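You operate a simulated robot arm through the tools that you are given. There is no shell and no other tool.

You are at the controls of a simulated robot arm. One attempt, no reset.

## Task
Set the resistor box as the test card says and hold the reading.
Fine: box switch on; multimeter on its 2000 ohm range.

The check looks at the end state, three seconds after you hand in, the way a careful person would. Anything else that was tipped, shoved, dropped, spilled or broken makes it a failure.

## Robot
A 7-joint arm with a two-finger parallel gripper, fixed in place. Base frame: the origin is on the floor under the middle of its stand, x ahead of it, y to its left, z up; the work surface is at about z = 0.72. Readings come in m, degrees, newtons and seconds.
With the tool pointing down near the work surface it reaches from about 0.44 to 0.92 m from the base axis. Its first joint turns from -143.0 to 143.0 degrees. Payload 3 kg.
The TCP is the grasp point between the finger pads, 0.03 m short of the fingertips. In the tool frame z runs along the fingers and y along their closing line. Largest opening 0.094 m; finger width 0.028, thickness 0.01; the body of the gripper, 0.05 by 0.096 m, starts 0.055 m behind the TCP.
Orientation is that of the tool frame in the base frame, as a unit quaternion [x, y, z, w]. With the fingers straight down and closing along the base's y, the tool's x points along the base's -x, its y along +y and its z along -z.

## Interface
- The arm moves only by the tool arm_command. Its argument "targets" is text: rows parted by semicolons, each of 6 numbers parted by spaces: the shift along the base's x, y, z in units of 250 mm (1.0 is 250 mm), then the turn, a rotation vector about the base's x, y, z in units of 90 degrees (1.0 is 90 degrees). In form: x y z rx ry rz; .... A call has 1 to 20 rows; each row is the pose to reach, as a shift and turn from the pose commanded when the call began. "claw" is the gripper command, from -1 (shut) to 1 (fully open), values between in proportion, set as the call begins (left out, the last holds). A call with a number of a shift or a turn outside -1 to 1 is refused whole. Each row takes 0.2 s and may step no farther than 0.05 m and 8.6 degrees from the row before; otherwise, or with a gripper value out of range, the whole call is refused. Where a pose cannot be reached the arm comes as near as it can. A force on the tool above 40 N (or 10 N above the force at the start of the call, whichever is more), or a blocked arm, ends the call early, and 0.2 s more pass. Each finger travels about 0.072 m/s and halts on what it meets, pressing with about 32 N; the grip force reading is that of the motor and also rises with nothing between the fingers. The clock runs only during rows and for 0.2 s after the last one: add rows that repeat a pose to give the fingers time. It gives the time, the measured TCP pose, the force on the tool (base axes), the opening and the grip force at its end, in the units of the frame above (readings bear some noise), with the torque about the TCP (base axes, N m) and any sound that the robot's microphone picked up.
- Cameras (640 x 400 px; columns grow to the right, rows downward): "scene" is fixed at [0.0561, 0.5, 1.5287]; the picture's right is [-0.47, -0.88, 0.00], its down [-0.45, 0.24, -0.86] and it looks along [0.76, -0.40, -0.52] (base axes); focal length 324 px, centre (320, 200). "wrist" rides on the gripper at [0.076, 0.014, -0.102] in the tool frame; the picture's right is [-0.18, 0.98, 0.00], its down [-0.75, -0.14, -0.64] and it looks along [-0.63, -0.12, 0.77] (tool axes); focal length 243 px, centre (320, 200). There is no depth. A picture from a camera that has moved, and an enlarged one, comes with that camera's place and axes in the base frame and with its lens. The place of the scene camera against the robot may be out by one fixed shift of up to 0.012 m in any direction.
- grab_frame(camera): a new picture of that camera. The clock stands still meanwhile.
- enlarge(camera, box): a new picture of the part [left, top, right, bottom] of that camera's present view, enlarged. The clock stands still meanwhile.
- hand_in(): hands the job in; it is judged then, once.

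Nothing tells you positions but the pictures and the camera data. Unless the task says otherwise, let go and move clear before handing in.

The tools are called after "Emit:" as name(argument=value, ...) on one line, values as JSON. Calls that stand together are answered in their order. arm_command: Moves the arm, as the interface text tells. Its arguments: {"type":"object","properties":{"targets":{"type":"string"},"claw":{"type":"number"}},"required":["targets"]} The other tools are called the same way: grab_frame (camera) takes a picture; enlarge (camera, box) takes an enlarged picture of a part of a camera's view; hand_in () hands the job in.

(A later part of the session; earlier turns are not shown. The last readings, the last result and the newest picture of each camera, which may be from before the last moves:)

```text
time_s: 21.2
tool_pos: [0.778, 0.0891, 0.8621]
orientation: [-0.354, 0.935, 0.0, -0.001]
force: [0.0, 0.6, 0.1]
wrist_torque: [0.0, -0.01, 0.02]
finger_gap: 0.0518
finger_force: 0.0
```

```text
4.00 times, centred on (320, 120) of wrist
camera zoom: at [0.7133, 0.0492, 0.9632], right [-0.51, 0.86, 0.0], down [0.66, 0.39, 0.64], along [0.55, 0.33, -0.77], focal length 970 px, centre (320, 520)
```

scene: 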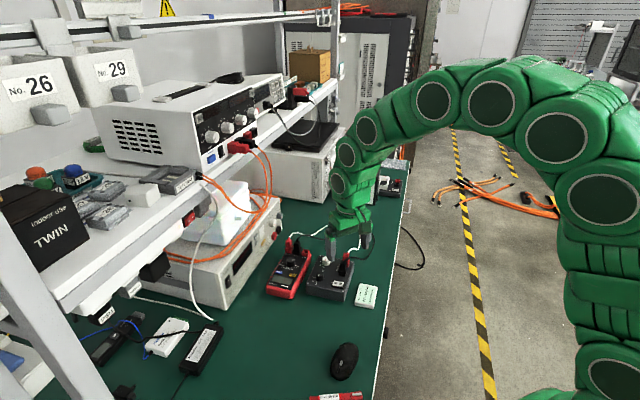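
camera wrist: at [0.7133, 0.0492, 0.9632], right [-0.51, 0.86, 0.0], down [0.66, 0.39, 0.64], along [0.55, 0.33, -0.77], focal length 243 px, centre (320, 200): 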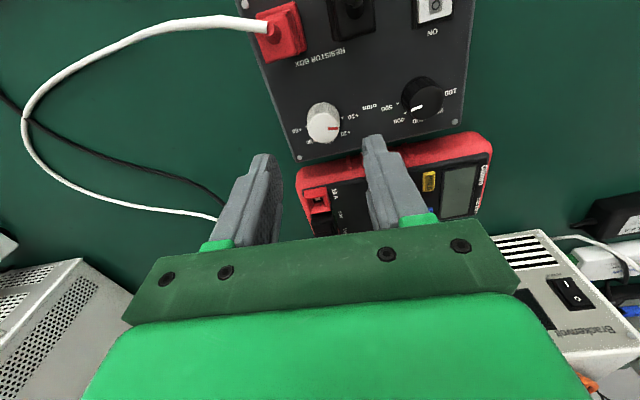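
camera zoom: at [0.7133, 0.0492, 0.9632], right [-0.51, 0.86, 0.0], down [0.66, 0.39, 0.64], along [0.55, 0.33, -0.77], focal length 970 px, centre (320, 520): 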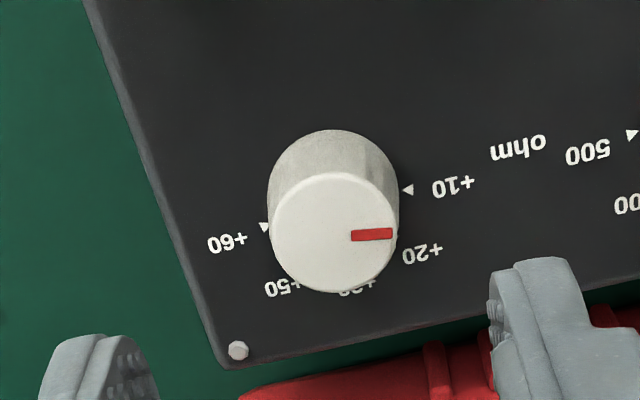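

The white knob is about 2.6 mm off to one side. I'll correct and descend to the same grip height.

Emit:
arm_command(targets="-0.0052 0.0088 -0.08 0 0 0; -0.0052 0.0088 -0.16 0 0 0; -0.0052 0.0088 -0.24 0 0 0; -0.0052 0.0088 -0.24 0 0 0")

Emit:
enlarge(camera="wrist", box=[240, 90, 400, 190])

Emit:
enlarge(camera="scene", box=[290, 220, 370, 300])

```text
time_s: 22.2
tool_pos: [0.7767, 0.0923, 0.8013]
orientation: [-0.352, 0.936, 0.0, 0.0]
force: [-0.6, -0.4, -0.3]
wrist_torque: [-0.01, -0.03, -0.02]
finger_gap: 0.0517
finger_force: 0.0
```

```text
4.00 times, centred on (320, 140) of wrist
camera zoom: at [0.7114, 0.0519, 0.9028], right [-0.51, 0.86, 0.0], down [0.66, 0.39, 0.64], along [0.55, 0.33, -0.77], focal length 970 px, centre (320, 440)
```

zoom: 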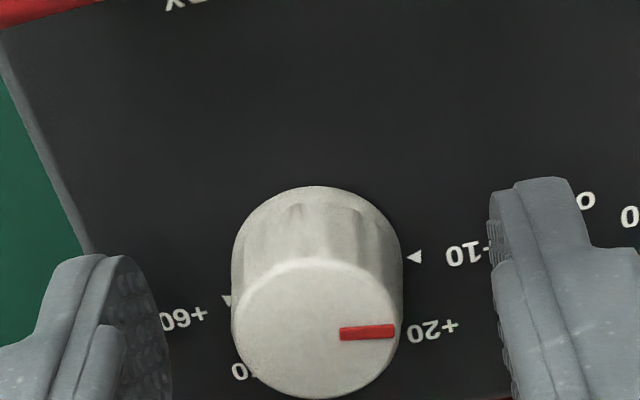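

```text
5.00 times, centred on (330, 260) of scene
camera zoom: at [0.0561, 0.5, 1.5287], right [-0.47, -0.88, 0.0], down [-0.45, 0.24, -0.86], along [0.76, -0.4, -0.52], focal length 1622 px, centre (270, -100)
```

zoom: 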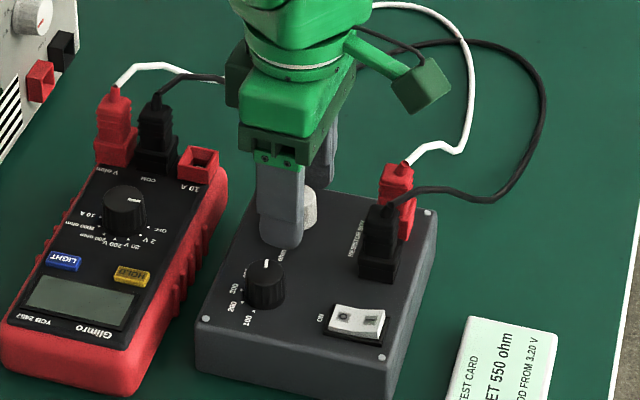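

Nearly centred; a sub-millimetre nudge, then grip and turn the white dial −82.6° (+10 → +30).

Emit:
arm_command(targets="0.0026 -0.0005 0 0 0 0")

Emit:
arm_command(targets="0 0 0 0 0 0; 0 0 0 0 0 0; 0 0 0 0 0 0", claw=-1)

Emit:
arm_command(targets="0 0 0 0 0 -0.0918; 0 0 0 0 0 -0.1836; 0 0 0 0 0 -0.2754; 0 0 0 0 0 -0.3672; 0 0 0 0 0 -0.459; 0 0 0 0 0 -0.5508; 0 0 0 0 0 -0.6426; 0 0 0 0 0 -0.7344; 0 0 0 0 0 -0.8262; 0 0 0 0 0 -0.918; 0 0 0 0 0 -0.918")

Emit:
arm_command(targets="0 0 0 0 0 0; 0 0 0 0 0 0; 0 0 0 0 0 0", claw=0.1)

Emit:
enlarge(camera="wrist", box=[240, 90, 400, 190])

Emit:
enlarge(camera="scene", box=[290, 220, 370, 300])

```text
time_s: 22.6
tool_pos: [0.7783, 0.0908, 0.8008]
orientation: [-0.353, 0.936, 0.0, 0.0]
force: [0.5, 0.3, 0.0]
wrist_torque: [0.0, -0.02, -0.01]
finger_gap: 0.0515
finger_force: 0.0
```

```text
time_s: 23.4
tool_pos: [0.7776, 0.0905, 0.8006]
orientation: [-0.354, 0.935, 0.0, -0.001]
force: [-3.8, 3.4, 0.9]
wrist_torque: [0.05, 0.2, -0.06]
finger_gap: 0.0248
finger_force: 32.1
```

```text
time_s: 25.8
tool_pos: [0.7783, 0.0912, 0.8017]
orientation: [0.353, 0.935, 0.0, 0.0]
force: [-14.8, -6.0, 9.1]
wrist_torque: [-0.17, 0.74, 0.06]
finger_gap: 0.0251
finger_force: 31.8
```

```text
time_s: 26.6
tool_pos: [0.7792, 0.0917, 0.8007]
orientation: [0.353, 0.936, 0.0, 0.0]
force: [0.2, 0.1, 0.5]
wrist_torque: [-0.01, 0.01, 0.0]
finger_gap: 0.0517
finger_force: 0.1
```

```text
4.00 times, centred on (320, 140) of wrist
camera zoom: at [0.7315, 0.1525, 0.9029], right [0.79, 0.62, 0.0], down [0.47, -0.6, 0.64], along [0.4, -0.51, -0.77], focal length 970 px, centre (320, 440)
```

zoom: 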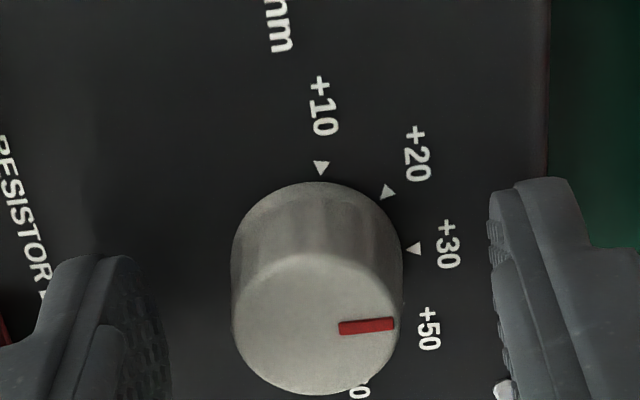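

```text
5.00 times, centred on (330, 260) of scene
camera zoom: at [0.0561, 0.5, 1.5287], right [-0.47, -0.88, 0.0], down [-0.45, 0.24, -0.86], along [0.76, -0.4, -0.52], focal length 1622 px, centre (270, -100)
```

zoom: 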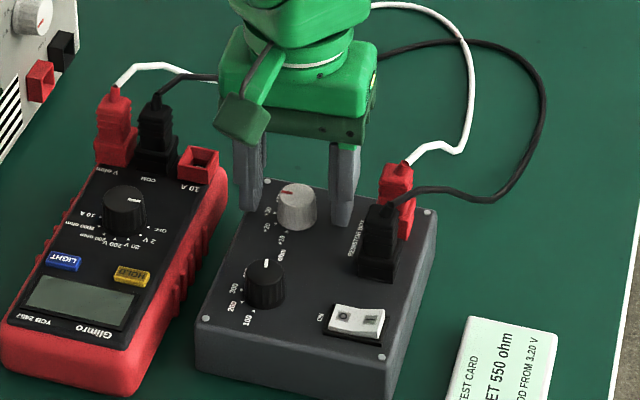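

Box stayed put and the white dial is now on +30. I'll rotate the open gripper back +41.3° and re-check the centring.

Emit:
arm_command(targets="0 0 0 0 0 0.0918; 0 0 0 0 0 0.1836; 0 0 0 0 0 0.2754; 0 0 0 0 0 0.3672; 0 0 0 0 0 0.459; 0 0 0 0 0 0.459")

Emit:
enlarge(camera="wrist", box=[240, 90, 400, 190])

```text
time_s: 28.0
tool_pos: [0.7787, 0.0925, 0.8011]
orientation: [0.0, 1.0, 0.0, 0.0]
force: [-0.3, 1.0, 0.1]
wrist_torque: [-0.01, 0.01, -0.02]
finger_gap: 0.0518
finger_force: 0.1
```

```text
4.00 times, centred on (320, 140) of wrist
camera zoom: at [0.703, 0.1055, 0.903], right [0.18, 0.98, 0.0], down [0.75, -0.14, 0.64], along [0.63, -0.12, -0.77], focal length 970 px, centre (320, 440)
```

zoom: 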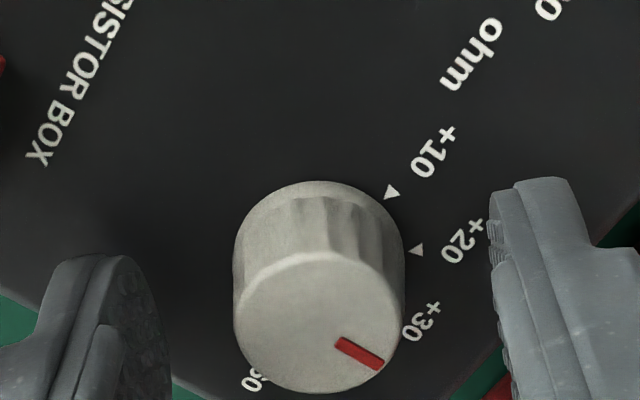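

Centred. Gripping and turning −41.3° (+30 → +50).

Emit:
arm_command(targets="0 0 0 0 0 0; 0 0 0 0 0 0; 0 0 0 0 0 0", claw=-1)

Emit:
arm_command(targets="0 0 0 0 0 -0.0918; 0 0 0 0 0 -0.1836; 0 0 0 0 0 -0.2754; 0 0 0 0 0 -0.3672; 0 0 0 0 0 -0.459; 0 0 0 0 0 -0.459")

Emit:
arm_command(targets="0 0 0 0 0 0; 0 0 0 0 0 0; 0 0 0 0 0 0", claw=0.1)

Emit:
enlarge(camera="wrist", box=[240, 90, 400, 190])

Emit:
enlarge(camera="scene", box=[290, 220, 370, 300])

```text
time_s: 28.8
tool_pos: [0.7784, 0.0923, 0.8012]
orientation: [0.001, 1.0, 0.0, 0.0]
force: [0.4, -0.8, 0.6]
wrist_torque: [-0.05, 0.06, 0.02]
finger_gap: 0.0246
finger_force: 31.9
```

```text
time_s: 30.2
tool_pos: [0.7781, 0.0916, 0.8004]
orientation: [0.354, 0.935, 0.0, 0.0]
force: [-5.2, -4.3, 2.4]
wrist_torque: [0.04, 0.31, 0.0]
finger_gap: 0.0247
finger_force: 31.7
```

```text
time_s: 31.0
tool_pos: [0.7791, 0.0917, 0.801]
orientation: [0.353, 0.936, 0.0, 0.0]
force: [0.1, -0.4, 0.8]
wrist_torque: [0.0, -0.01, 0.0]
finger_gap: 0.0519
finger_force: 0.1
```

```text
4.00 times, centred on (320, 140) of wrist
camera zoom: at [0.7315, 0.1522, 0.903], right [0.79, 0.62, 0.0], down [0.47, -0.6, 0.64], along [0.4, -0.51, -0.77], focal length 970 px, centre (320, 440)
```

zoom: 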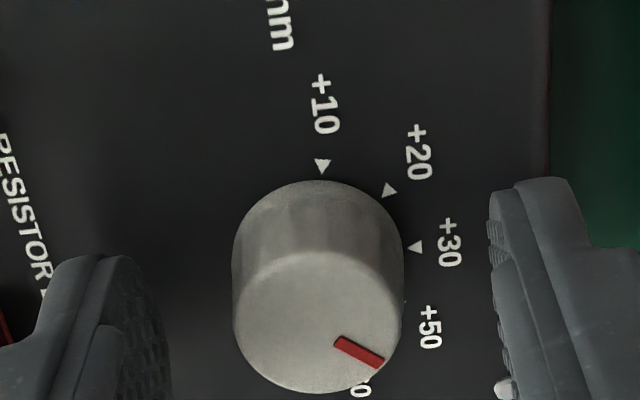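

```text
5.00 times, centred on (330, 260) of scene
camera zoom: at [0.0561, 0.5, 1.5287], right [-0.47, -0.88, 0.0], down [-0.45, 0.24, -0.86], along [0.76, -0.4, -0.52], focal length 1622 px, centre (270, -100)
```

zoom: 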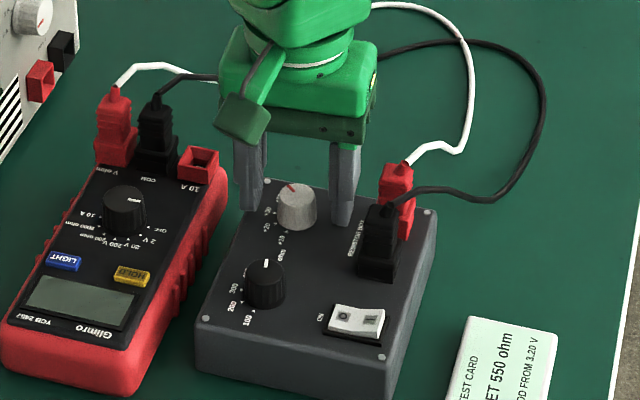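

White dial now appears at +50. I'll lift, swing over to the meter knob with yaw +37.5°, and look.

Emit:
arm_command(targets="0 0 0.12 0 0 0; 0 0 0.24 0 0 0; 0.02 0.0429 0.28 0 0 0.08756; 0.04 0.0858 0.28 0 0 0.1751; 0.06 0.1287 0.28 0 0 0.2627; 0.08 0.1716 0.28 0 0 0.3502; 0.1 0.2145 0.28 0 0 0.4378; 0.12 0.2574 0.28 0 0 0.5254; 0.14 0.3003 0.28 0 0 0.6129; 0.16 0.3432 0.28 0 0 0.7005; 0.18 0.3861 0.28 0 0 0.788; 0.2 0.429 0.28 0 0 0.8756; 0.2 0.429 0.28 0 0 0.8756")

Emit:
grab_frame(camera="wrist")

Emit:
enlarge(camera="wrist", box=[240, 60, 400, 160])

Emit:
enlarge(camera="scene", box=[290, 220, 370, 300])

```text
time_s: 33.8
tool_pos: [0.8282, 0.198, 0.8709]
orientation: [-0.323, 0.946, -0.001, 0.0]
force: [0.0, -0.5, -0.8]
wrist_torque: [0.0, 0.0, -0.01]
finger_gap: 0.0518
finger_force: 0.1
```

```text
taken
camera wrist: at [0.7605, 0.1631, 0.9731], right [-0.45, 0.89, 0.0], down [0.68, 0.35, 0.64], along [0.57, 0.29, -0.77], focal length 243 px, centre (320, 200)
```

wrist: 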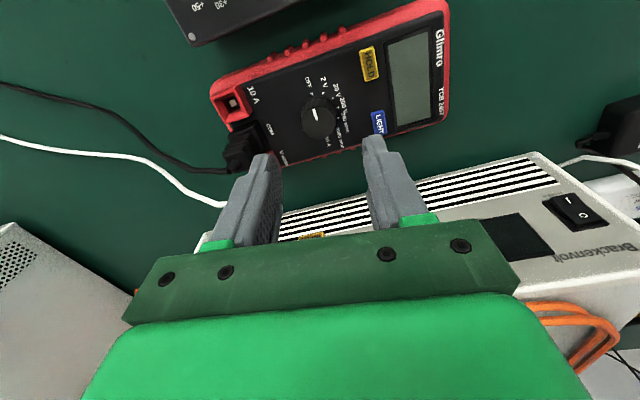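

```text
4.00 times, centred on (320, 110) of wrist
camera zoom: at [0.7605, 0.1631, 0.9731], right [-0.45, 0.89, 0.0], down [0.68, 0.35, 0.64], along [0.57, 0.29, -0.77], focal length 970 px, centre (320, 560)
```

zoom: 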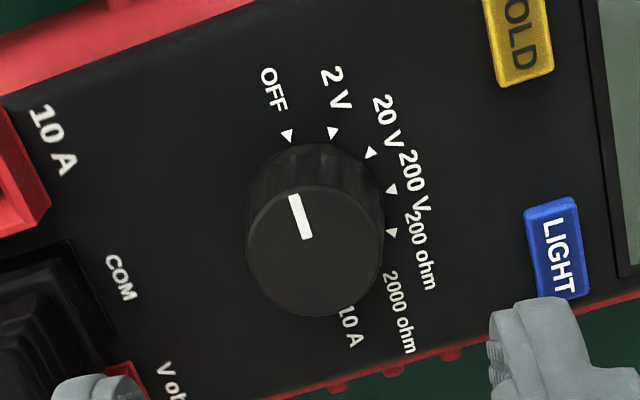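

```text
5.00 times, centred on (330, 260) of scene
camera zoom: at [0.0561, 0.5, 1.5287], right [-0.47, -0.88, 0.0], down [-0.45, 0.24, -0.86], along [0.76, -0.4, -0.52], focal length 1622 px, centre (270, -100)
```

zoom: 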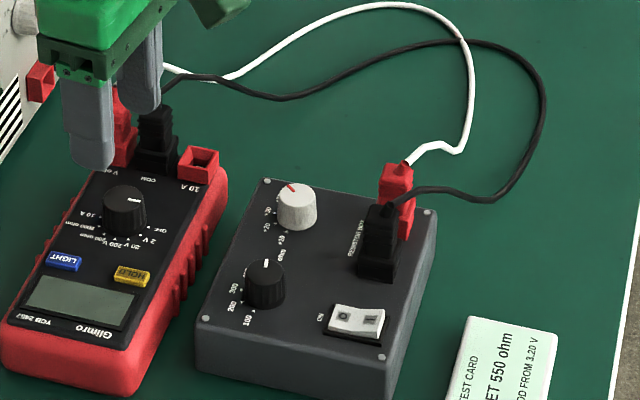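

The meter knob is about 1 mm off the TCP, and the nearest plug is about 50 mm from its axis, clear of a narrow-opened gripper. I'll narrow the opening to 42 mm, correct, and descend.

Emit:
arm_command(targets="0.0018 -0.0036 -0.06 0 0 0; 0.0018 -0.0036 -0.12 0 0 0; 0.0018 -0.0036 -0.2 0 0 0; 0.0018 -0.0036 -0.272 0 0 0; 0.0018 -0.0036 -0.272 0 0 0", claw=-0.1)

Emit:
grab_frame(camera="wrist")

Emit:
enlarge(camera="wrist", box=[240, 90, 400, 190])

Emit:
enlarge(camera="scene", box=[250, 200, 350, 300])

```text
time_s: 35.0
tool_pos: [0.8287, 0.1978, 0.8028]
orientation: [-0.322, 0.947, 0.0, 0.0]
force: [-0.3, 0.0, 0.1]
wrist_torque: [0.03, -0.02, -0.02]
finger_gap: 0.0423
finger_force: 0.0
```

```text
taken
camera wrist: at [0.7616, 0.1625, 0.905], right [-0.45, 0.89, 0.0], down [0.68, 0.35, 0.64], along [0.57, 0.29, -0.77], focal length 243 px, centre (320, 200)
```

wrist: 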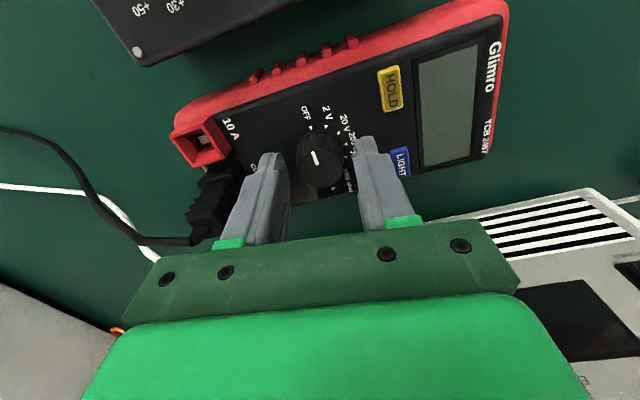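

```text
4.00 times, centred on (320, 140) of wrist
camera zoom: at [0.7616, 0.1625, 0.905], right [-0.45, 0.89, 0.0], down [0.68, 0.35, 0.64], along [0.57, 0.29, -0.77], focal length 970 px, centre (320, 440)
```

zoom: 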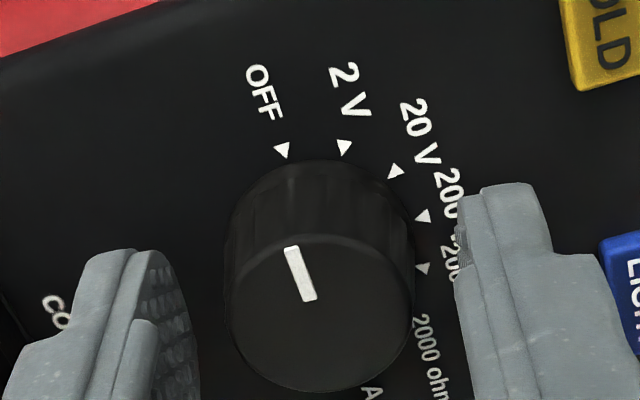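

```text
4.00 times, centred on (300, 250) of scene
camera zoom: at [0.0561, 0.5, 1.5287], right [-0.47, -0.88, 0.0], down [-0.45, 0.24, -0.86], along [0.76, -0.4, -0.52], focal length 1297 px, centre (400, 0)
```

zoom: 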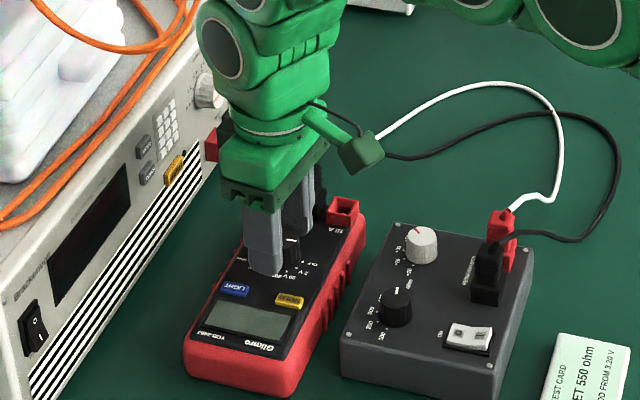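

Well centred on the meter knob. Gripping and turning −75° (half of OFF → 2000 ohm).

Emit:
arm_command(targets="0 0 0 0 0 0; 0 0 0 0 0 0; 0 0 0 0 0 0", claw=-1)

Emit:
arm_command(targets="0 0 0 0 0 -0.0926; 0 0 0 0 0 -0.1852; 0 0 0 0 0 -0.2778; 0 0 0 0 0 -0.3704; 0 0 0 0 0 -0.463; 0 0 0 0 0 -0.5556; 0 0 0 0 0 -0.6482; 0 0 0 0 0 -0.7408; 0 0 0 0 0 -0.8333; 0 0 0 0 0 -0.8333")

Emit:
arm_command(targets="0 0 0 0 0 0; 0 0 0 0 0 0; 0 0 0 0 0 0", claw=-0.1)

Emit:
grab_frame(camera="wrist")

Emit:
enlarge(camera="wrist", box=[240, 90, 400, 190])

Emit:
enlarge(camera="scene", box=[250, 200, 350, 300])

```text
time_s: 35.8
tool_pos: [0.8298, 0.1973, 0.8034]
orientation: [-0.322, 0.947, 0.0, 0.0]
force: [-2.2, 0.7, -0.9]
wrist_torque: [-0.02, 0.12, -0.02]
finger_gap: 0.0275
finger_force: 32.1
```

```text
time_s: 38.0
tool_pos: [0.828, 0.1982, 0.8028]
orientation: [0.322, 0.947, 0.0, -0.001]
force: [-2.2, -3.2, 0.3]
wrist_torque: [-0.15, 0.06, -0.01]
finger_gap: 0.0276
finger_force: 32.2
```

```text
time_s: 38.8
tool_pos: [0.8285, 0.1979, 0.8038]
orientation: [0.321, 0.947, -0.001, 0.0]
force: [-0.4, -0.4, -0.2]
wrist_torque: [0.02, 0.0, -0.02]
finger_gap: 0.0421
finger_force: 0.0
```

```text
taken
camera wrist: at [0.7783, 0.2554, 0.9052], right [0.74, 0.67, 0.0], down [0.51, -0.57, 0.64], along [0.43, -0.48, -0.77], focal length 243 px, centre (320, 200)
```

wrist: 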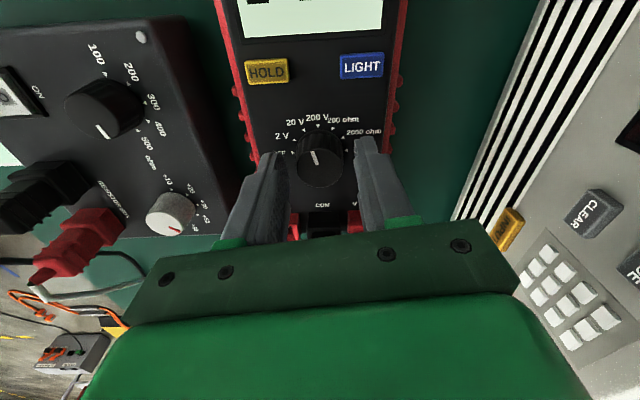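

```text
4.00 times, centred on (320, 140) of wrist
camera zoom: at [0.7783, 0.2554, 0.9052], right [0.74, 0.67, 0.0], down [0.51, -0.57, 0.64], along [0.43, -0.48, -0.77], focal length 970 px, centre (320, 440)
```

zoom: 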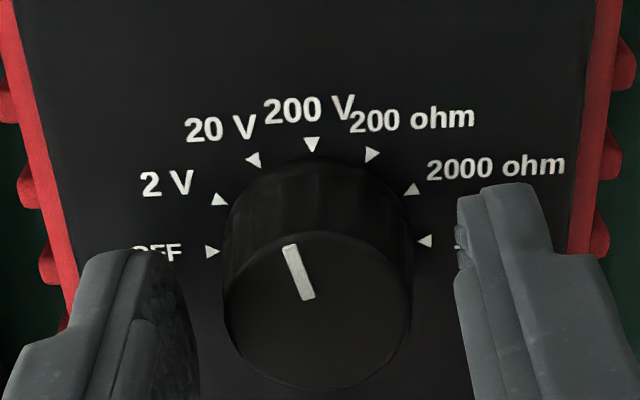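

```text
4.00 times, centred on (300, 250) of scene
camera zoom: at [0.0561, 0.5, 1.5287], right [-0.47, -0.88, 0.0], down [-0.45, 0.24, -0.86], along [0.76, -0.4, -0.52], focal length 1297 px, centre (400, 0)
```

zoom: 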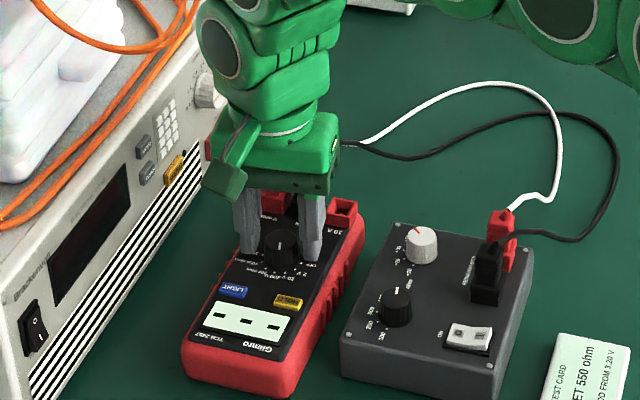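

The meter has woken up (dashes on the display), the knob is midway and centred. I'll rotate the open gripper back +75° and do the second half.

Emit:
arm_command(targets="0 0 0 0 0 0.0926; 0 0 0 0 0 0.1852; 0 0 0 0 0 0.2778; 0 0 0 0 0 0.3704; 0 0 0 0 0 0.463; 0 0 0 0 0 0.5556; 0 0 0 0 0 0.6482; 0 0 0 0 0 0.7408; 0 0 0 0 0 0.8333; 0 0 0 0 0 0.8333")

Emit:
enlarge(camera="wrist", box=[240, 90, 400, 190])

```text
time_s: 41.0
tool_pos: [0.8277, 0.1972, 0.8035]
orientation: [-0.322, 0.947, 0.001, 0.0]
force: [-0.8, -0.3, 0.5]
wrist_torque: [-0.02, 0.02, 0.0]
finger_gap: 0.042
finger_force: 0.0
```

```text
4.00 times, centred on (320, 140) of wrist
camera zoom: at [0.7606, 0.1624, 0.9052], right [-0.45, 0.89, 0.0], down [0.68, 0.35, 0.64], along [0.57, 0.29, -0.77], focal length 970 px, centre (320, 440)
```

zoom: 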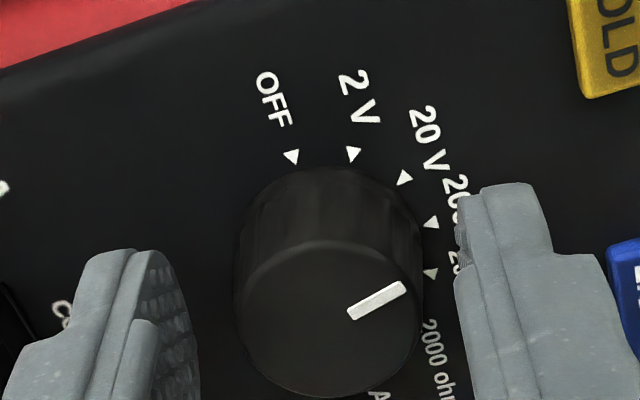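

The knob axis is about (−1.1, +1.2) mm off; correcting, then grip and turn −75° to 2000 ohm.

Emit:
arm_command(targets="-0.0044 0.0048 0 0 0 0; -0.0044 0.0048 0 0 0 0")

Emit:
arm_command(targets="0 0 0 0 0 0; 0 0 0 0 0 0; 0 0 0 0 0 0", claw=-1)

Emit:
arm_command(targets="0 0 0 0 0 -0.0926; 0 0 0 0 0 -0.1852; 0 0 0 0 0 -0.2778; 0 0 0 0 0 -0.3704; 0 0 0 0 0 -0.463; 0 0 0 0 0 -0.5556; 0 0 0 0 0 -0.6482; 0 0 0 0 0 -0.7408; 0 0 0 0 0 -0.8333; 0 0 0 0 0 -0.8333")

Emit:
arm_command(targets="0 0 0 0 0 0; 0 0 0 0 0 0; 0 0 0 0 0 0", claw=-0.1)

Emit:
grab_frame(camera="wrist")

Emit:
enlarge(camera="wrist", box=[240, 90, 400, 190])

Emit:
enlarge(camera="scene", box=[250, 200, 350, 300])

```text
time_s: 41.6
tool_pos: [0.8267, 0.199, 0.8041]
orientation: [-0.321, 0.947, 0.001, 0.0]
force: [-1.1, 0.1, 0.1]
wrist_torque: [-0.01, -0.02, -0.03]
finger_gap: 0.0423
finger_force: 0.0
```

```text
time_s: 42.4
tool_pos: [0.8275, 0.1995, 0.8039]
orientation: [-0.321, 0.947, 0.0, 0.0]
force: [4.0, -1.8, -0.4]
wrist_torque: [-0.04, -0.09, -0.01]
finger_gap: 0.0276
finger_force: 31.8
```

```text
time_s: 44.6
tool_pos: [0.8269, 0.1982, 0.8032]
orientation: [0.322, 0.947, 0.0, 0.0]
force: [-0.3, -3.3, 13.2]
wrist_torque: [-0.08, 0.0, -0.03]
finger_gap: 0.0277
finger_force: 32.0
```

```text
time_s: 45.4
tool_pos: [0.8277, 0.1999, 0.8031]
orientation: [0.321, 0.947, 0.0, 0.0]
force: [0.5, 1.1, -0.1]
wrist_torque: [0.02, 0.01, -0.03]
finger_gap: 0.0422
finger_force: 0.0
```

```text
taken
camera wrist: at [0.7767, 0.2567, 0.9047], right [0.74, 0.67, 0.0], down [0.51, -0.57, 0.64], along [0.43, -0.48, -0.77], focal length 243 px, centre (320, 200)
```

wrist: 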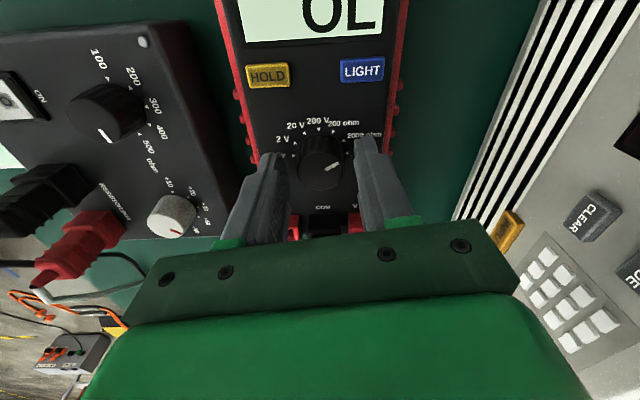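

```text
4.00 times, centred on (320, 140) of wrist
camera zoom: at [0.7767, 0.2567, 0.9047], right [0.74, 0.67, 0.0], down [0.51, -0.57, 0.64], along [0.43, -0.48, -0.77], focal length 970 px, centre (320, 440)
```

zoom: 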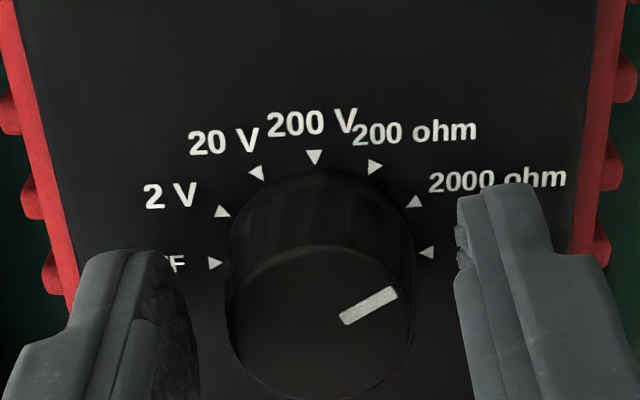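

```text
4.00 times, centred on (300, 250) of scene
camera zoom: at [0.0561, 0.5, 1.5287], right [-0.47, -0.88, 0.0], down [-0.45, 0.24, -0.86], along [0.76, -0.4, -0.52], focal length 1297 px, centre (400, 0)
```

zoom: 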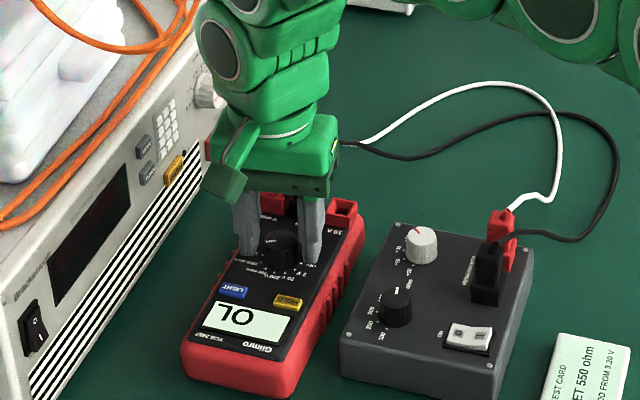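

The meter now shows OL with the pointer on 2000 ohm, as expected with the box switch off. Next is the rocker. I'll lift clear, close the fingers and hover over the raised "I" end with the finger pair across the rocker.

Emit:
arm_command(targets="0 0 0.16 0 0 0; 0 0 0.32 0 0 0; 0 0 0.32 0 0 0")

Emit:
arm_command(targets="-0.13 -0.08 0 0 0 -0.02; -0.26 -0.16 0 0 0 -0.04; -0.39 -0.245 0 0 0 -0.06; -0.52 -0.33 0 0 0 -0.0778; -0.6556 -0.4128 -0.04 0 0 -0.0778; -0.6556 -0.4128 -0.092 0 0 -0.0778; -0.6556 -0.4128 -0.092 0 0 -0.0778", claw=-1)

Emit:
grab_frame(camera="wrist")

Emit:
enlarge(camera="wrist", box=[240, 70, 400, 170])

Emit:
enlarge(camera="scene", box=[270, 220, 390, 310])

```text
time_s: 46.2
tool_pos: [0.8283, 0.1985, 0.8839]
orientation: [0.322, 0.947, 0.0, -0.001]
force: [-0.3, -1.3, 0.3]
wrist_torque: [0.0, -0.02, 0.01]
finger_gap: 0.0423
finger_force: 0.1
```

```text
time_s: 47.8
tool_pos: [0.6647, 0.0962, 0.8602]
orientation: [0.379, 0.925, 0.0, 0.0]
force: [0.7, -0.1, 0.2]
wrist_torque: [-0.04, 0.0, 0.0]
finger_gap: 0.0
finger_force: 31.7
```

```text
taken
camera wrist: at [0.621, 0.1589, 0.9621], right [0.82, 0.57, 0.0], down [0.44, -0.63, 0.64], along [0.37, -0.53, -0.77], focal length 243 px, centre (320, 200)
```

wrist: 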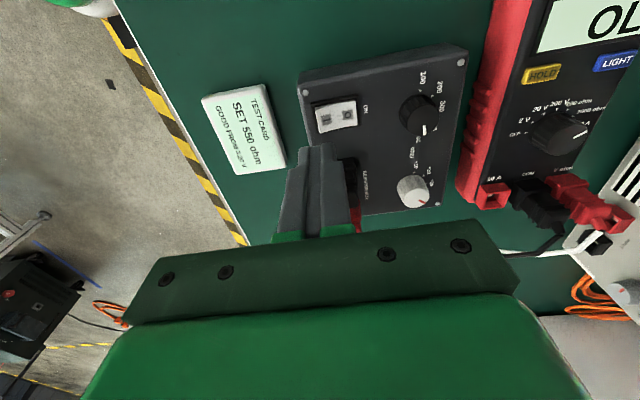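

```text
4.00 times, centred on (320, 120) of wrist
camera zoom: at [0.621, 0.1589, 0.9621], right [0.82, 0.57, 0.0], down [0.44, -0.63, 0.64], along [0.37, -0.53, -0.77], focal length 970 px, centre (320, 520)
```

zoom: 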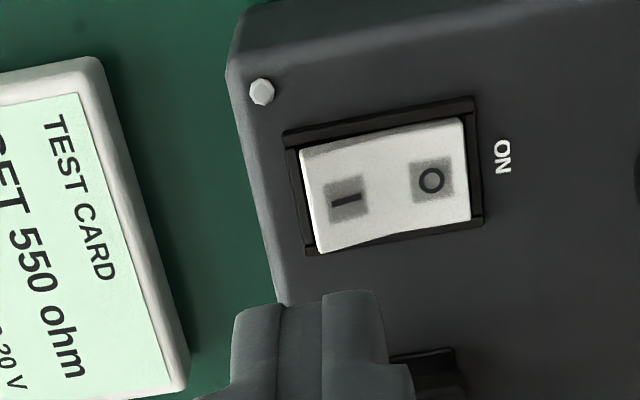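

```text
4.44 times, centred on (330, 265) of scene
camera zoom: at [0.0561, 0.5, 1.5287], right [-0.47, -0.88, 0.0], down [-0.45, 0.24, -0.86], along [0.76, -0.4, -0.52], focal length 1441 px, centre (276, -89)
```

zoom: 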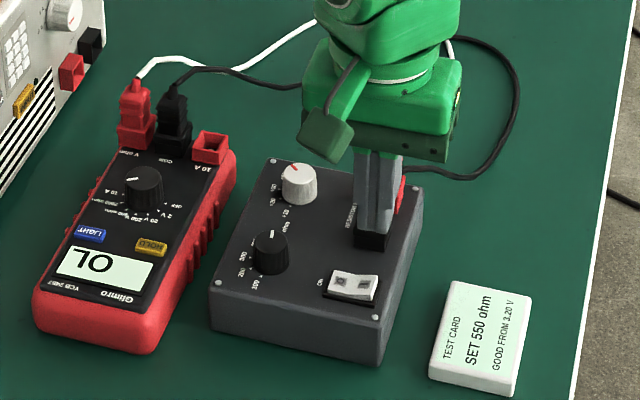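

The rocker's raised I end lies just inside the finger footprint, about 3 mm to one side. I'll shift to centre on it and descend to just above it.

Emit:
arm_command(targets="-0.0068 0.01 -0.06 0 0 0; -0.0068 0.01 -0.12 0 0 0; -0.0068 0.01 -0.172 0 0 0; -0.0068 0.01 -0.172 0 0 0")

Emit:
enlarge(camera="wrist", box=[240, 90, 400, 190])

Emit:
enlarge(camera="scene", box=[310, 250, 370, 300])

```text
time_s: 48.8
tool_pos: [0.6611, 0.0982, 0.8176]
orientation: [0.378, 0.926, 0.0, -0.001]
force: [-0.3, 0.1, -0.2]
wrist_torque: [-0.04, 0.02, 0.01]
finger_gap: 0.0
finger_force: 32.0
```

```text
4.00 times, centred on (320, 140) of wrist
camera zoom: at [0.6182, 0.1614, 0.9192], right [0.82, 0.57, 0.0], down [0.44, -0.63, 0.64], along [0.37, -0.53, -0.77], focal length 970 px, centre (320, 440)
```

zoom: 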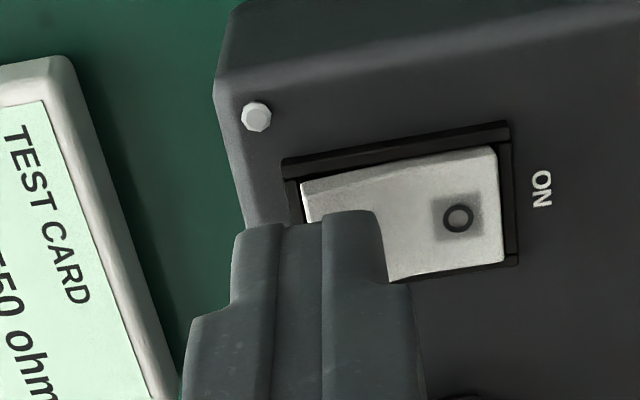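

```text
8.00 times, centred on (340, 275) of scene
camera zoom: at [0.0561, 0.5, 1.5287], right [-0.47, -0.88, 0.0], down [-0.45, 0.24, -0.86], along [0.76, -0.4, -0.52], focal length 2594 px, centre (160, -400)
```

zoom: 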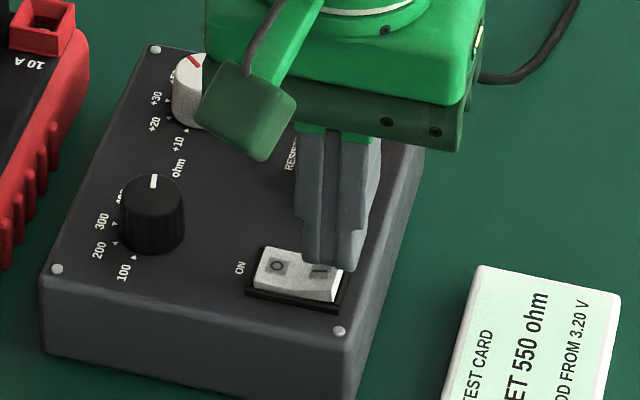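

The finger tips hover right above the I end. I'll press down in small steps, watching the force.

Emit:
arm_command(targets="0 0 -0.008 0 0 0; 0 0 -0.016 0 0 0; 0 0 -0.024 0 0 0; 0 0 -0.032 0 0 0; 0 0 -0.036 0 0 0")

Emit:
enlarge(camera="wrist", box=[240, 90, 400, 190])

Emit:
enlarge(camera="scene", box=[310, 250, 370, 300])

```text
time_s: 50.0
tool_pos: [0.6623, 0.099, 0.8087]
orientation: [0.377, 0.926, 0.0, 0.0]
force: [-0.9, 0.1, -1.3]
wrist_torque: [0.01, -0.02, 0.03]
finger_gap: 0.0
finger_force: 31.9
```

```text
4.00 times, centred on (320, 140) of wrist
camera zoom: at [0.6187, 0.1615, 0.9103], right [0.82, 0.57, 0.0], down [0.44, -0.63, 0.64], along [0.37, -0.53, -0.77], focal length 970 px, centre (320, 440)
```

zoom: 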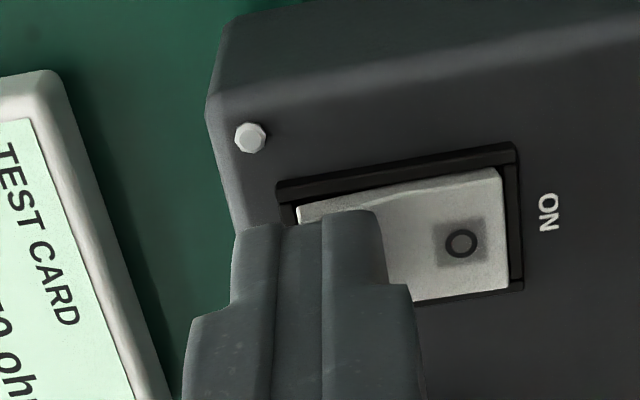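

```text
8.00 times, centred on (340, 275) of scene
camera zoom: at [0.0561, 0.5, 1.5287], right [-0.47, -0.88, 0.0], down [-0.45, 0.24, -0.86], along [0.76, -0.4, -0.52], focal length 2594 px, centre (160, -400)
```

zoom: 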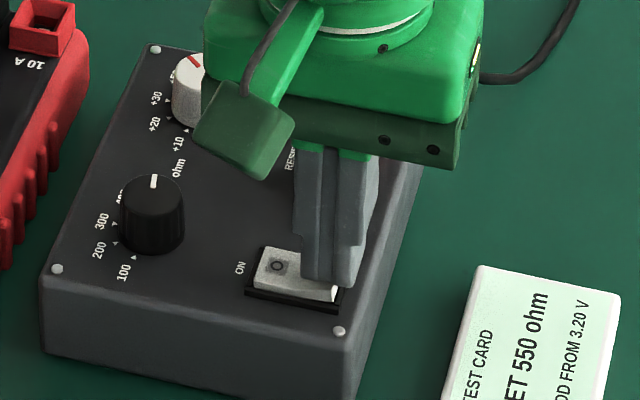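

No contact yet; continuing down in 1–2 mm steps.

Emit:
arm_command(targets="0 0 -0.006 0 0 0; 0 0 -0.012 0 0 0; 0 0 -0.018 0 0 0; 0 0 -0.024 0 0 0; 0 0 -0.024 0 0 0")

Emit:
enlarge(camera="wrist", box=[240, 90, 400, 190])

Emit:
enlarge(camera="scene", box=[250, 230, 370, 320])

```text
time_s: 51.2
tool_pos: [0.6629, 0.0989, 0.8027]
orientation: [0.378, 0.926, 0.0, 0.0]
force: [-7.1, -2.5, 22.3]
wrist_torque: [0.02, 0.04, 0.01]
finger_gap: 0.0003
finger_force: 32.3
```

```text
4.00 times, centred on (320, 140) of wrist
camera zoom: at [0.6189, 0.1618, 0.9049], right [0.82, 0.57, 0.0], down [0.44, -0.63, 0.64], along [0.37, -0.53, -0.77], focal length 970 px, centre (320, 440)
```

zoom: 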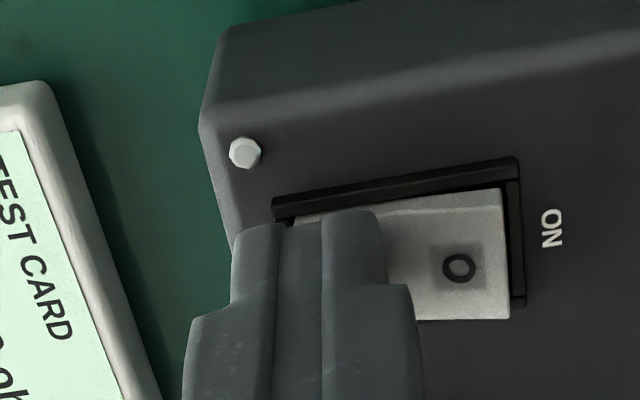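

```text
4.44 times, centred on (310, 275) of scene
camera zoom: at [0.0561, 0.5, 1.5287], right [-0.47, -0.88, 0.0], down [-0.45, 0.24, -0.86], along [0.76, -0.4, -0.52], focal length 1441 px, centre (364, -133)
```

zoom: 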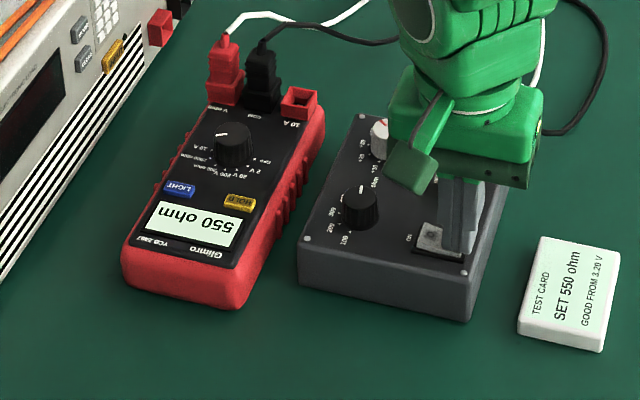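

The meter now reads 550 ohm. I'll lift off the rocker and confirm the reading stays.

Emit:
arm_command(targets="0 0 0.04 0 0 0; 0 0 0.14 0 0 0; 0 0 0.26 0 0 0; 0 0 0.26 0 0 0")

Emit:
enlarge(camera="scene", box=[250, 230, 370, 320])

Emit:
enlarge(camera="wrist", box=[280, 20, 480, 145])

```text
time_s: 52.2
tool_pos: [0.6616, 0.0973, 0.8666]
orientation: [0.378, 0.926, -0.001, 0.0]
force: [0.6, -0.3, -0.7]
wrist_torque: [-0.03, -0.02, 0.02]
finger_gap: 0.0
finger_force: 31.6
```

```text
4.44 times, centred on (310, 275) of scene
camera zoom: at [0.0561, 0.5, 1.5287], right [-0.47, -0.88, 0.0], down [-0.45, 0.24, -0.86], along [0.76, -0.4, -0.52], focal length 1441 px, centre (364, -133)
```

zoom: 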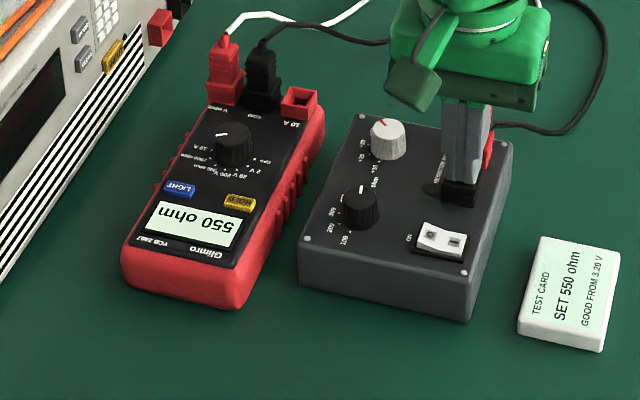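

```text
3.20 times, centred on (380, 82) of wrist
camera zoom: at [0.6193, 0.161, 0.9693], right [0.82, 0.57, 0.0], down [0.44, -0.63, 0.64], along [0.37, -0.53, -0.77], focal length 776 px, centre (128, 576)
```

zoom: 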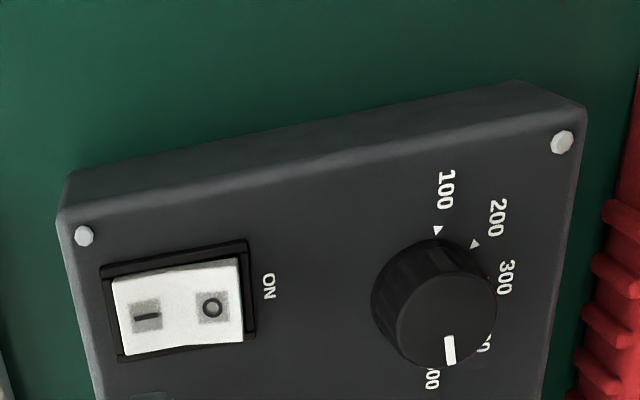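

The reading holds at 550 ohm with the rocker on I. Last step is HOLD: I'll move over to the meter with the closed fingertips turned +45° to match the button's long side.

Emit:
arm_command(targets="0 0 0.05 0 0 0.0904; 0.03 0.03 0.05 0 0 0.1808; 0.08 0.08 0.05 0 0 0.2712; 0.13 0.13 0.05 0 0 0.3616; 0.18 0.18 0.05 0 0 0.452; 0.23 0.23 0.05 0 0 0.5424; 0.28 0.28 0.05 0 0 0.6328; 0.33 0.33 0.05 0 0 0.7232; 0.38 0.38 0.05 0 0 0.8136; 0.43 0.43 0.02 0 0 0.904; 0.466 0.474 -0.028 0 0 0.994; 0.466 0.474 -0.028 0 0 0.994")

Emit:
grab_frame(camera="wrist")

Emit:
enlarge(camera="wrist", box=[240, 70, 400, 170])

Emit:
enlarge(camera="scene", box=[250, 230, 370, 320])

```text
time_s: 54.8
tool_pos: [0.7789, 0.2164, 0.8599]
orientation: [-0.383, 0.924, 0.0, 0.0]
force: [0.0, 0.6, 0.1]
wrist_torque: [0.02, 0.02, 0.0]
finger_gap: 0.0
finger_force: 31.8
```

```text
taken
camera wrist: at [0.7157, 0.173, 0.9619], right [-0.57, 0.82, 0.0], down [0.63, 0.43, 0.64], along [0.53, 0.36, -0.77], focal length 243 px, centre (320, 200)
```

wrist: 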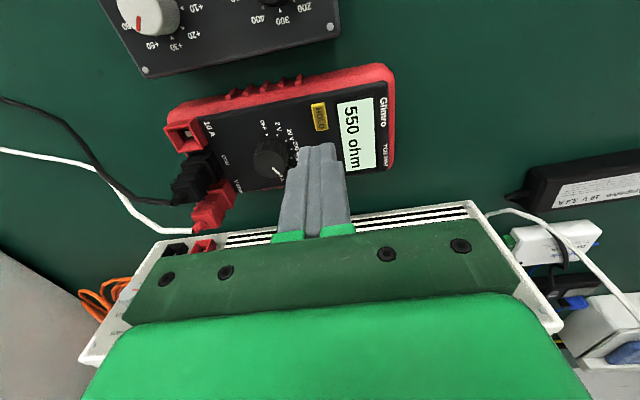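

```text
4.00 times, centred on (320, 120) of wrist
camera zoom: at [0.7157, 0.173, 0.9619], right [-0.57, 0.82, 0.0], down [0.63, 0.43, 0.64], along [0.53, 0.36, -0.77], focal length 970 px, centre (320, 520)
```

zoom: 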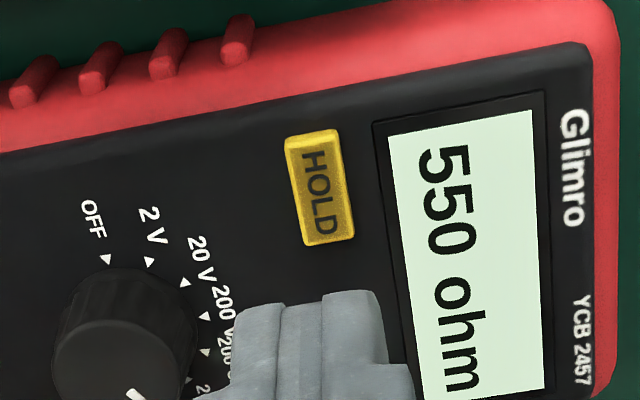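

```text
4.44 times, centred on (310, 275) of scene
camera zoom: at [0.0561, 0.5, 1.5287], right [-0.47, -0.88, 0.0], down [-0.45, 0.24, -0.86], along [0.76, -0.4, -0.52], focal length 1441 px, centre (364, -133)
```

zoom: 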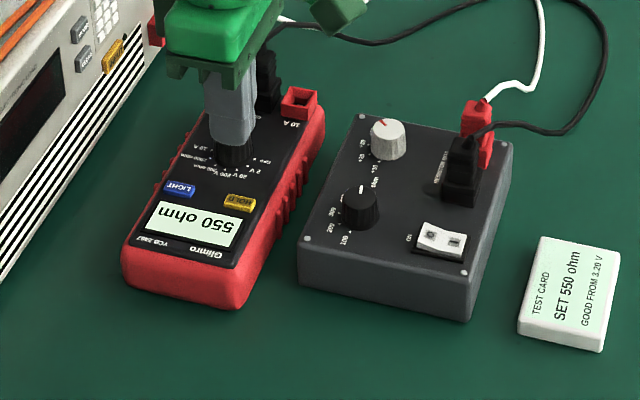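

HOLD is almost directly below the tips, with the display bezel about 12 mm to one side. I'll bias 2 mm away from the bezel and descend to just above the button.

Emit:
arm_command(targets="-0.0028 -0.0112 -0.06 0 0 0; -0.0028 -0.0112 -0.12 0 0 0; -0.0028 -0.0112 -0.18 0 0 0; -0.0028 -0.0112 -0.18 0 0 0")

Emit:
enlarge(camera="wrist", box=[240, 90, 400, 190])

Emit:
enlarge(camera="scene", box=[260, 240, 330, 300])

```text
time_s: 55.8
tool_pos: [0.7779, 0.2142, 0.8146]
orientation: [-0.383, 0.924, -0.001, 0.0]
force: [-0.1, -0.3, -0.2]
wrist_torque: [0.05, -0.02, 0.01]
finger_gap: 0.0
finger_force: 31.9
```

```text
4.00 times, centred on (320, 140) of wrist
camera zoom: at [0.7148, 0.1704, 0.9172], right [-0.56, 0.83, 0.0], down [0.63, 0.43, 0.64], along [0.53, 0.36, -0.77], focal length 970 px, centre (320, 440)
```

zoom: 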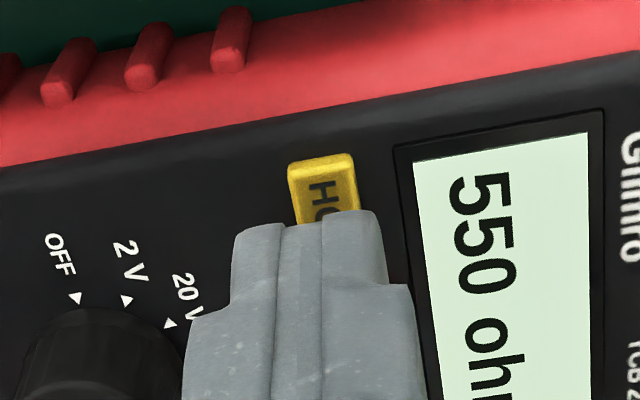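

```text
6.67 times, centred on (295, 270) of scene
camera zoom: at [0.0561, 0.5, 1.5287], right [-0.47, -0.88, 0.0], down [-0.45, 0.24, -0.86], along [0.76, -0.4, -0.52], focal length 2162 px, centre (487, -267)
```

zoom: 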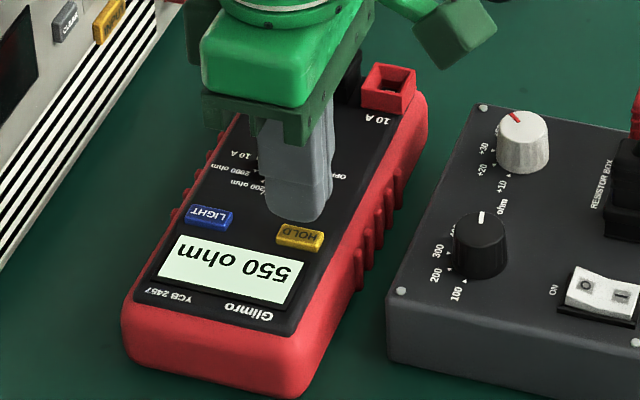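

Right above the button. Pressing down in small steps now.

Emit:
arm_command(targets="0 0 -0.012 0 0 0; 0 0 -0.024 0 0 0; 0 0 -0.036 0 0 0; 0 0 -0.044 0 0 0; 0 0 -0.048 0 0 0; 0 0 -0.052 0 0 0")

Emit:
enlarge(camera="scene", box=[260, 240, 330, 300])

Emit:
enlarge(camera="wrist", box=[240, 90, 400, 190])

```text
time_s: 57.2
tool_pos: [0.7784, 0.214, 0.8015]
orientation: [-0.382, 0.924, 0.0, 0.0]
force: [0.4, -0.1, -0.3]
wrist_torque: [0.0, 0.04, 0.01]
finger_gap: 0.0
finger_force: 32.1
```

```text
6.67 times, centred on (295, 270) of scene
camera zoom: at [0.0561, 0.5, 1.5287], right [-0.47, -0.88, 0.0], down [-0.45, 0.24, -0.86], along [0.76, -0.4, -0.52], focal length 2162 px, centre (487, -267)
```

zoom: 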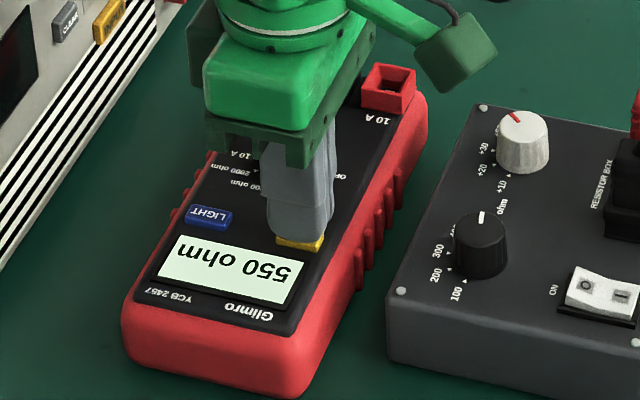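

```text
4.00 times, centred on (320, 140) of wrist
camera zoom: at [0.7149, 0.17, 0.9036], right [-0.56, 0.83, 0.0], down [0.63, 0.43, 0.64], along [0.53, 0.36, -0.77], focal length 970 px, centre (320, 440)
```

zoom: 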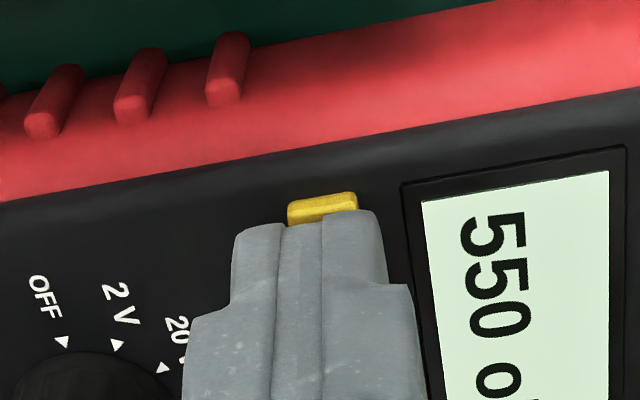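

No contact yet; continuing 1 mm at a time.

Emit:
arm_command(targets="0 0 -0.004 0 0 0; 0 0 -0.008 0 0 0; 0 0 -0.012 0 0 0; 0 0 -0.012 0 0 0")

Emit:
enlarge(camera="scene", box=[260, 240, 330, 300])

```text
time_s: 58.2
tool_pos: [0.7779, 0.2135, 0.8003]
orientation: [-0.383, 0.924, 0.0, 0.0]
force: [-1.2, 0.4, 1.4]
wrist_torque: [0.03, 0.01, 0.01]
finger_gap: 0.0002
finger_force: 32.3
heard: click
```

```text
6.67 times, centred on (295, 270) of scene
camera zoom: at [0.0561, 0.5, 1.5287], right [-0.47, -0.88, 0.0], down [-0.45, 0.24, -0.86], along [0.76, -0.4, -0.52], focal length 2162 px, centre (487, -267)
```

zoom: 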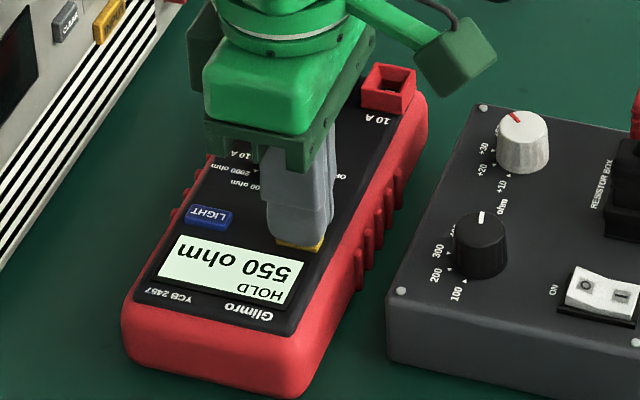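

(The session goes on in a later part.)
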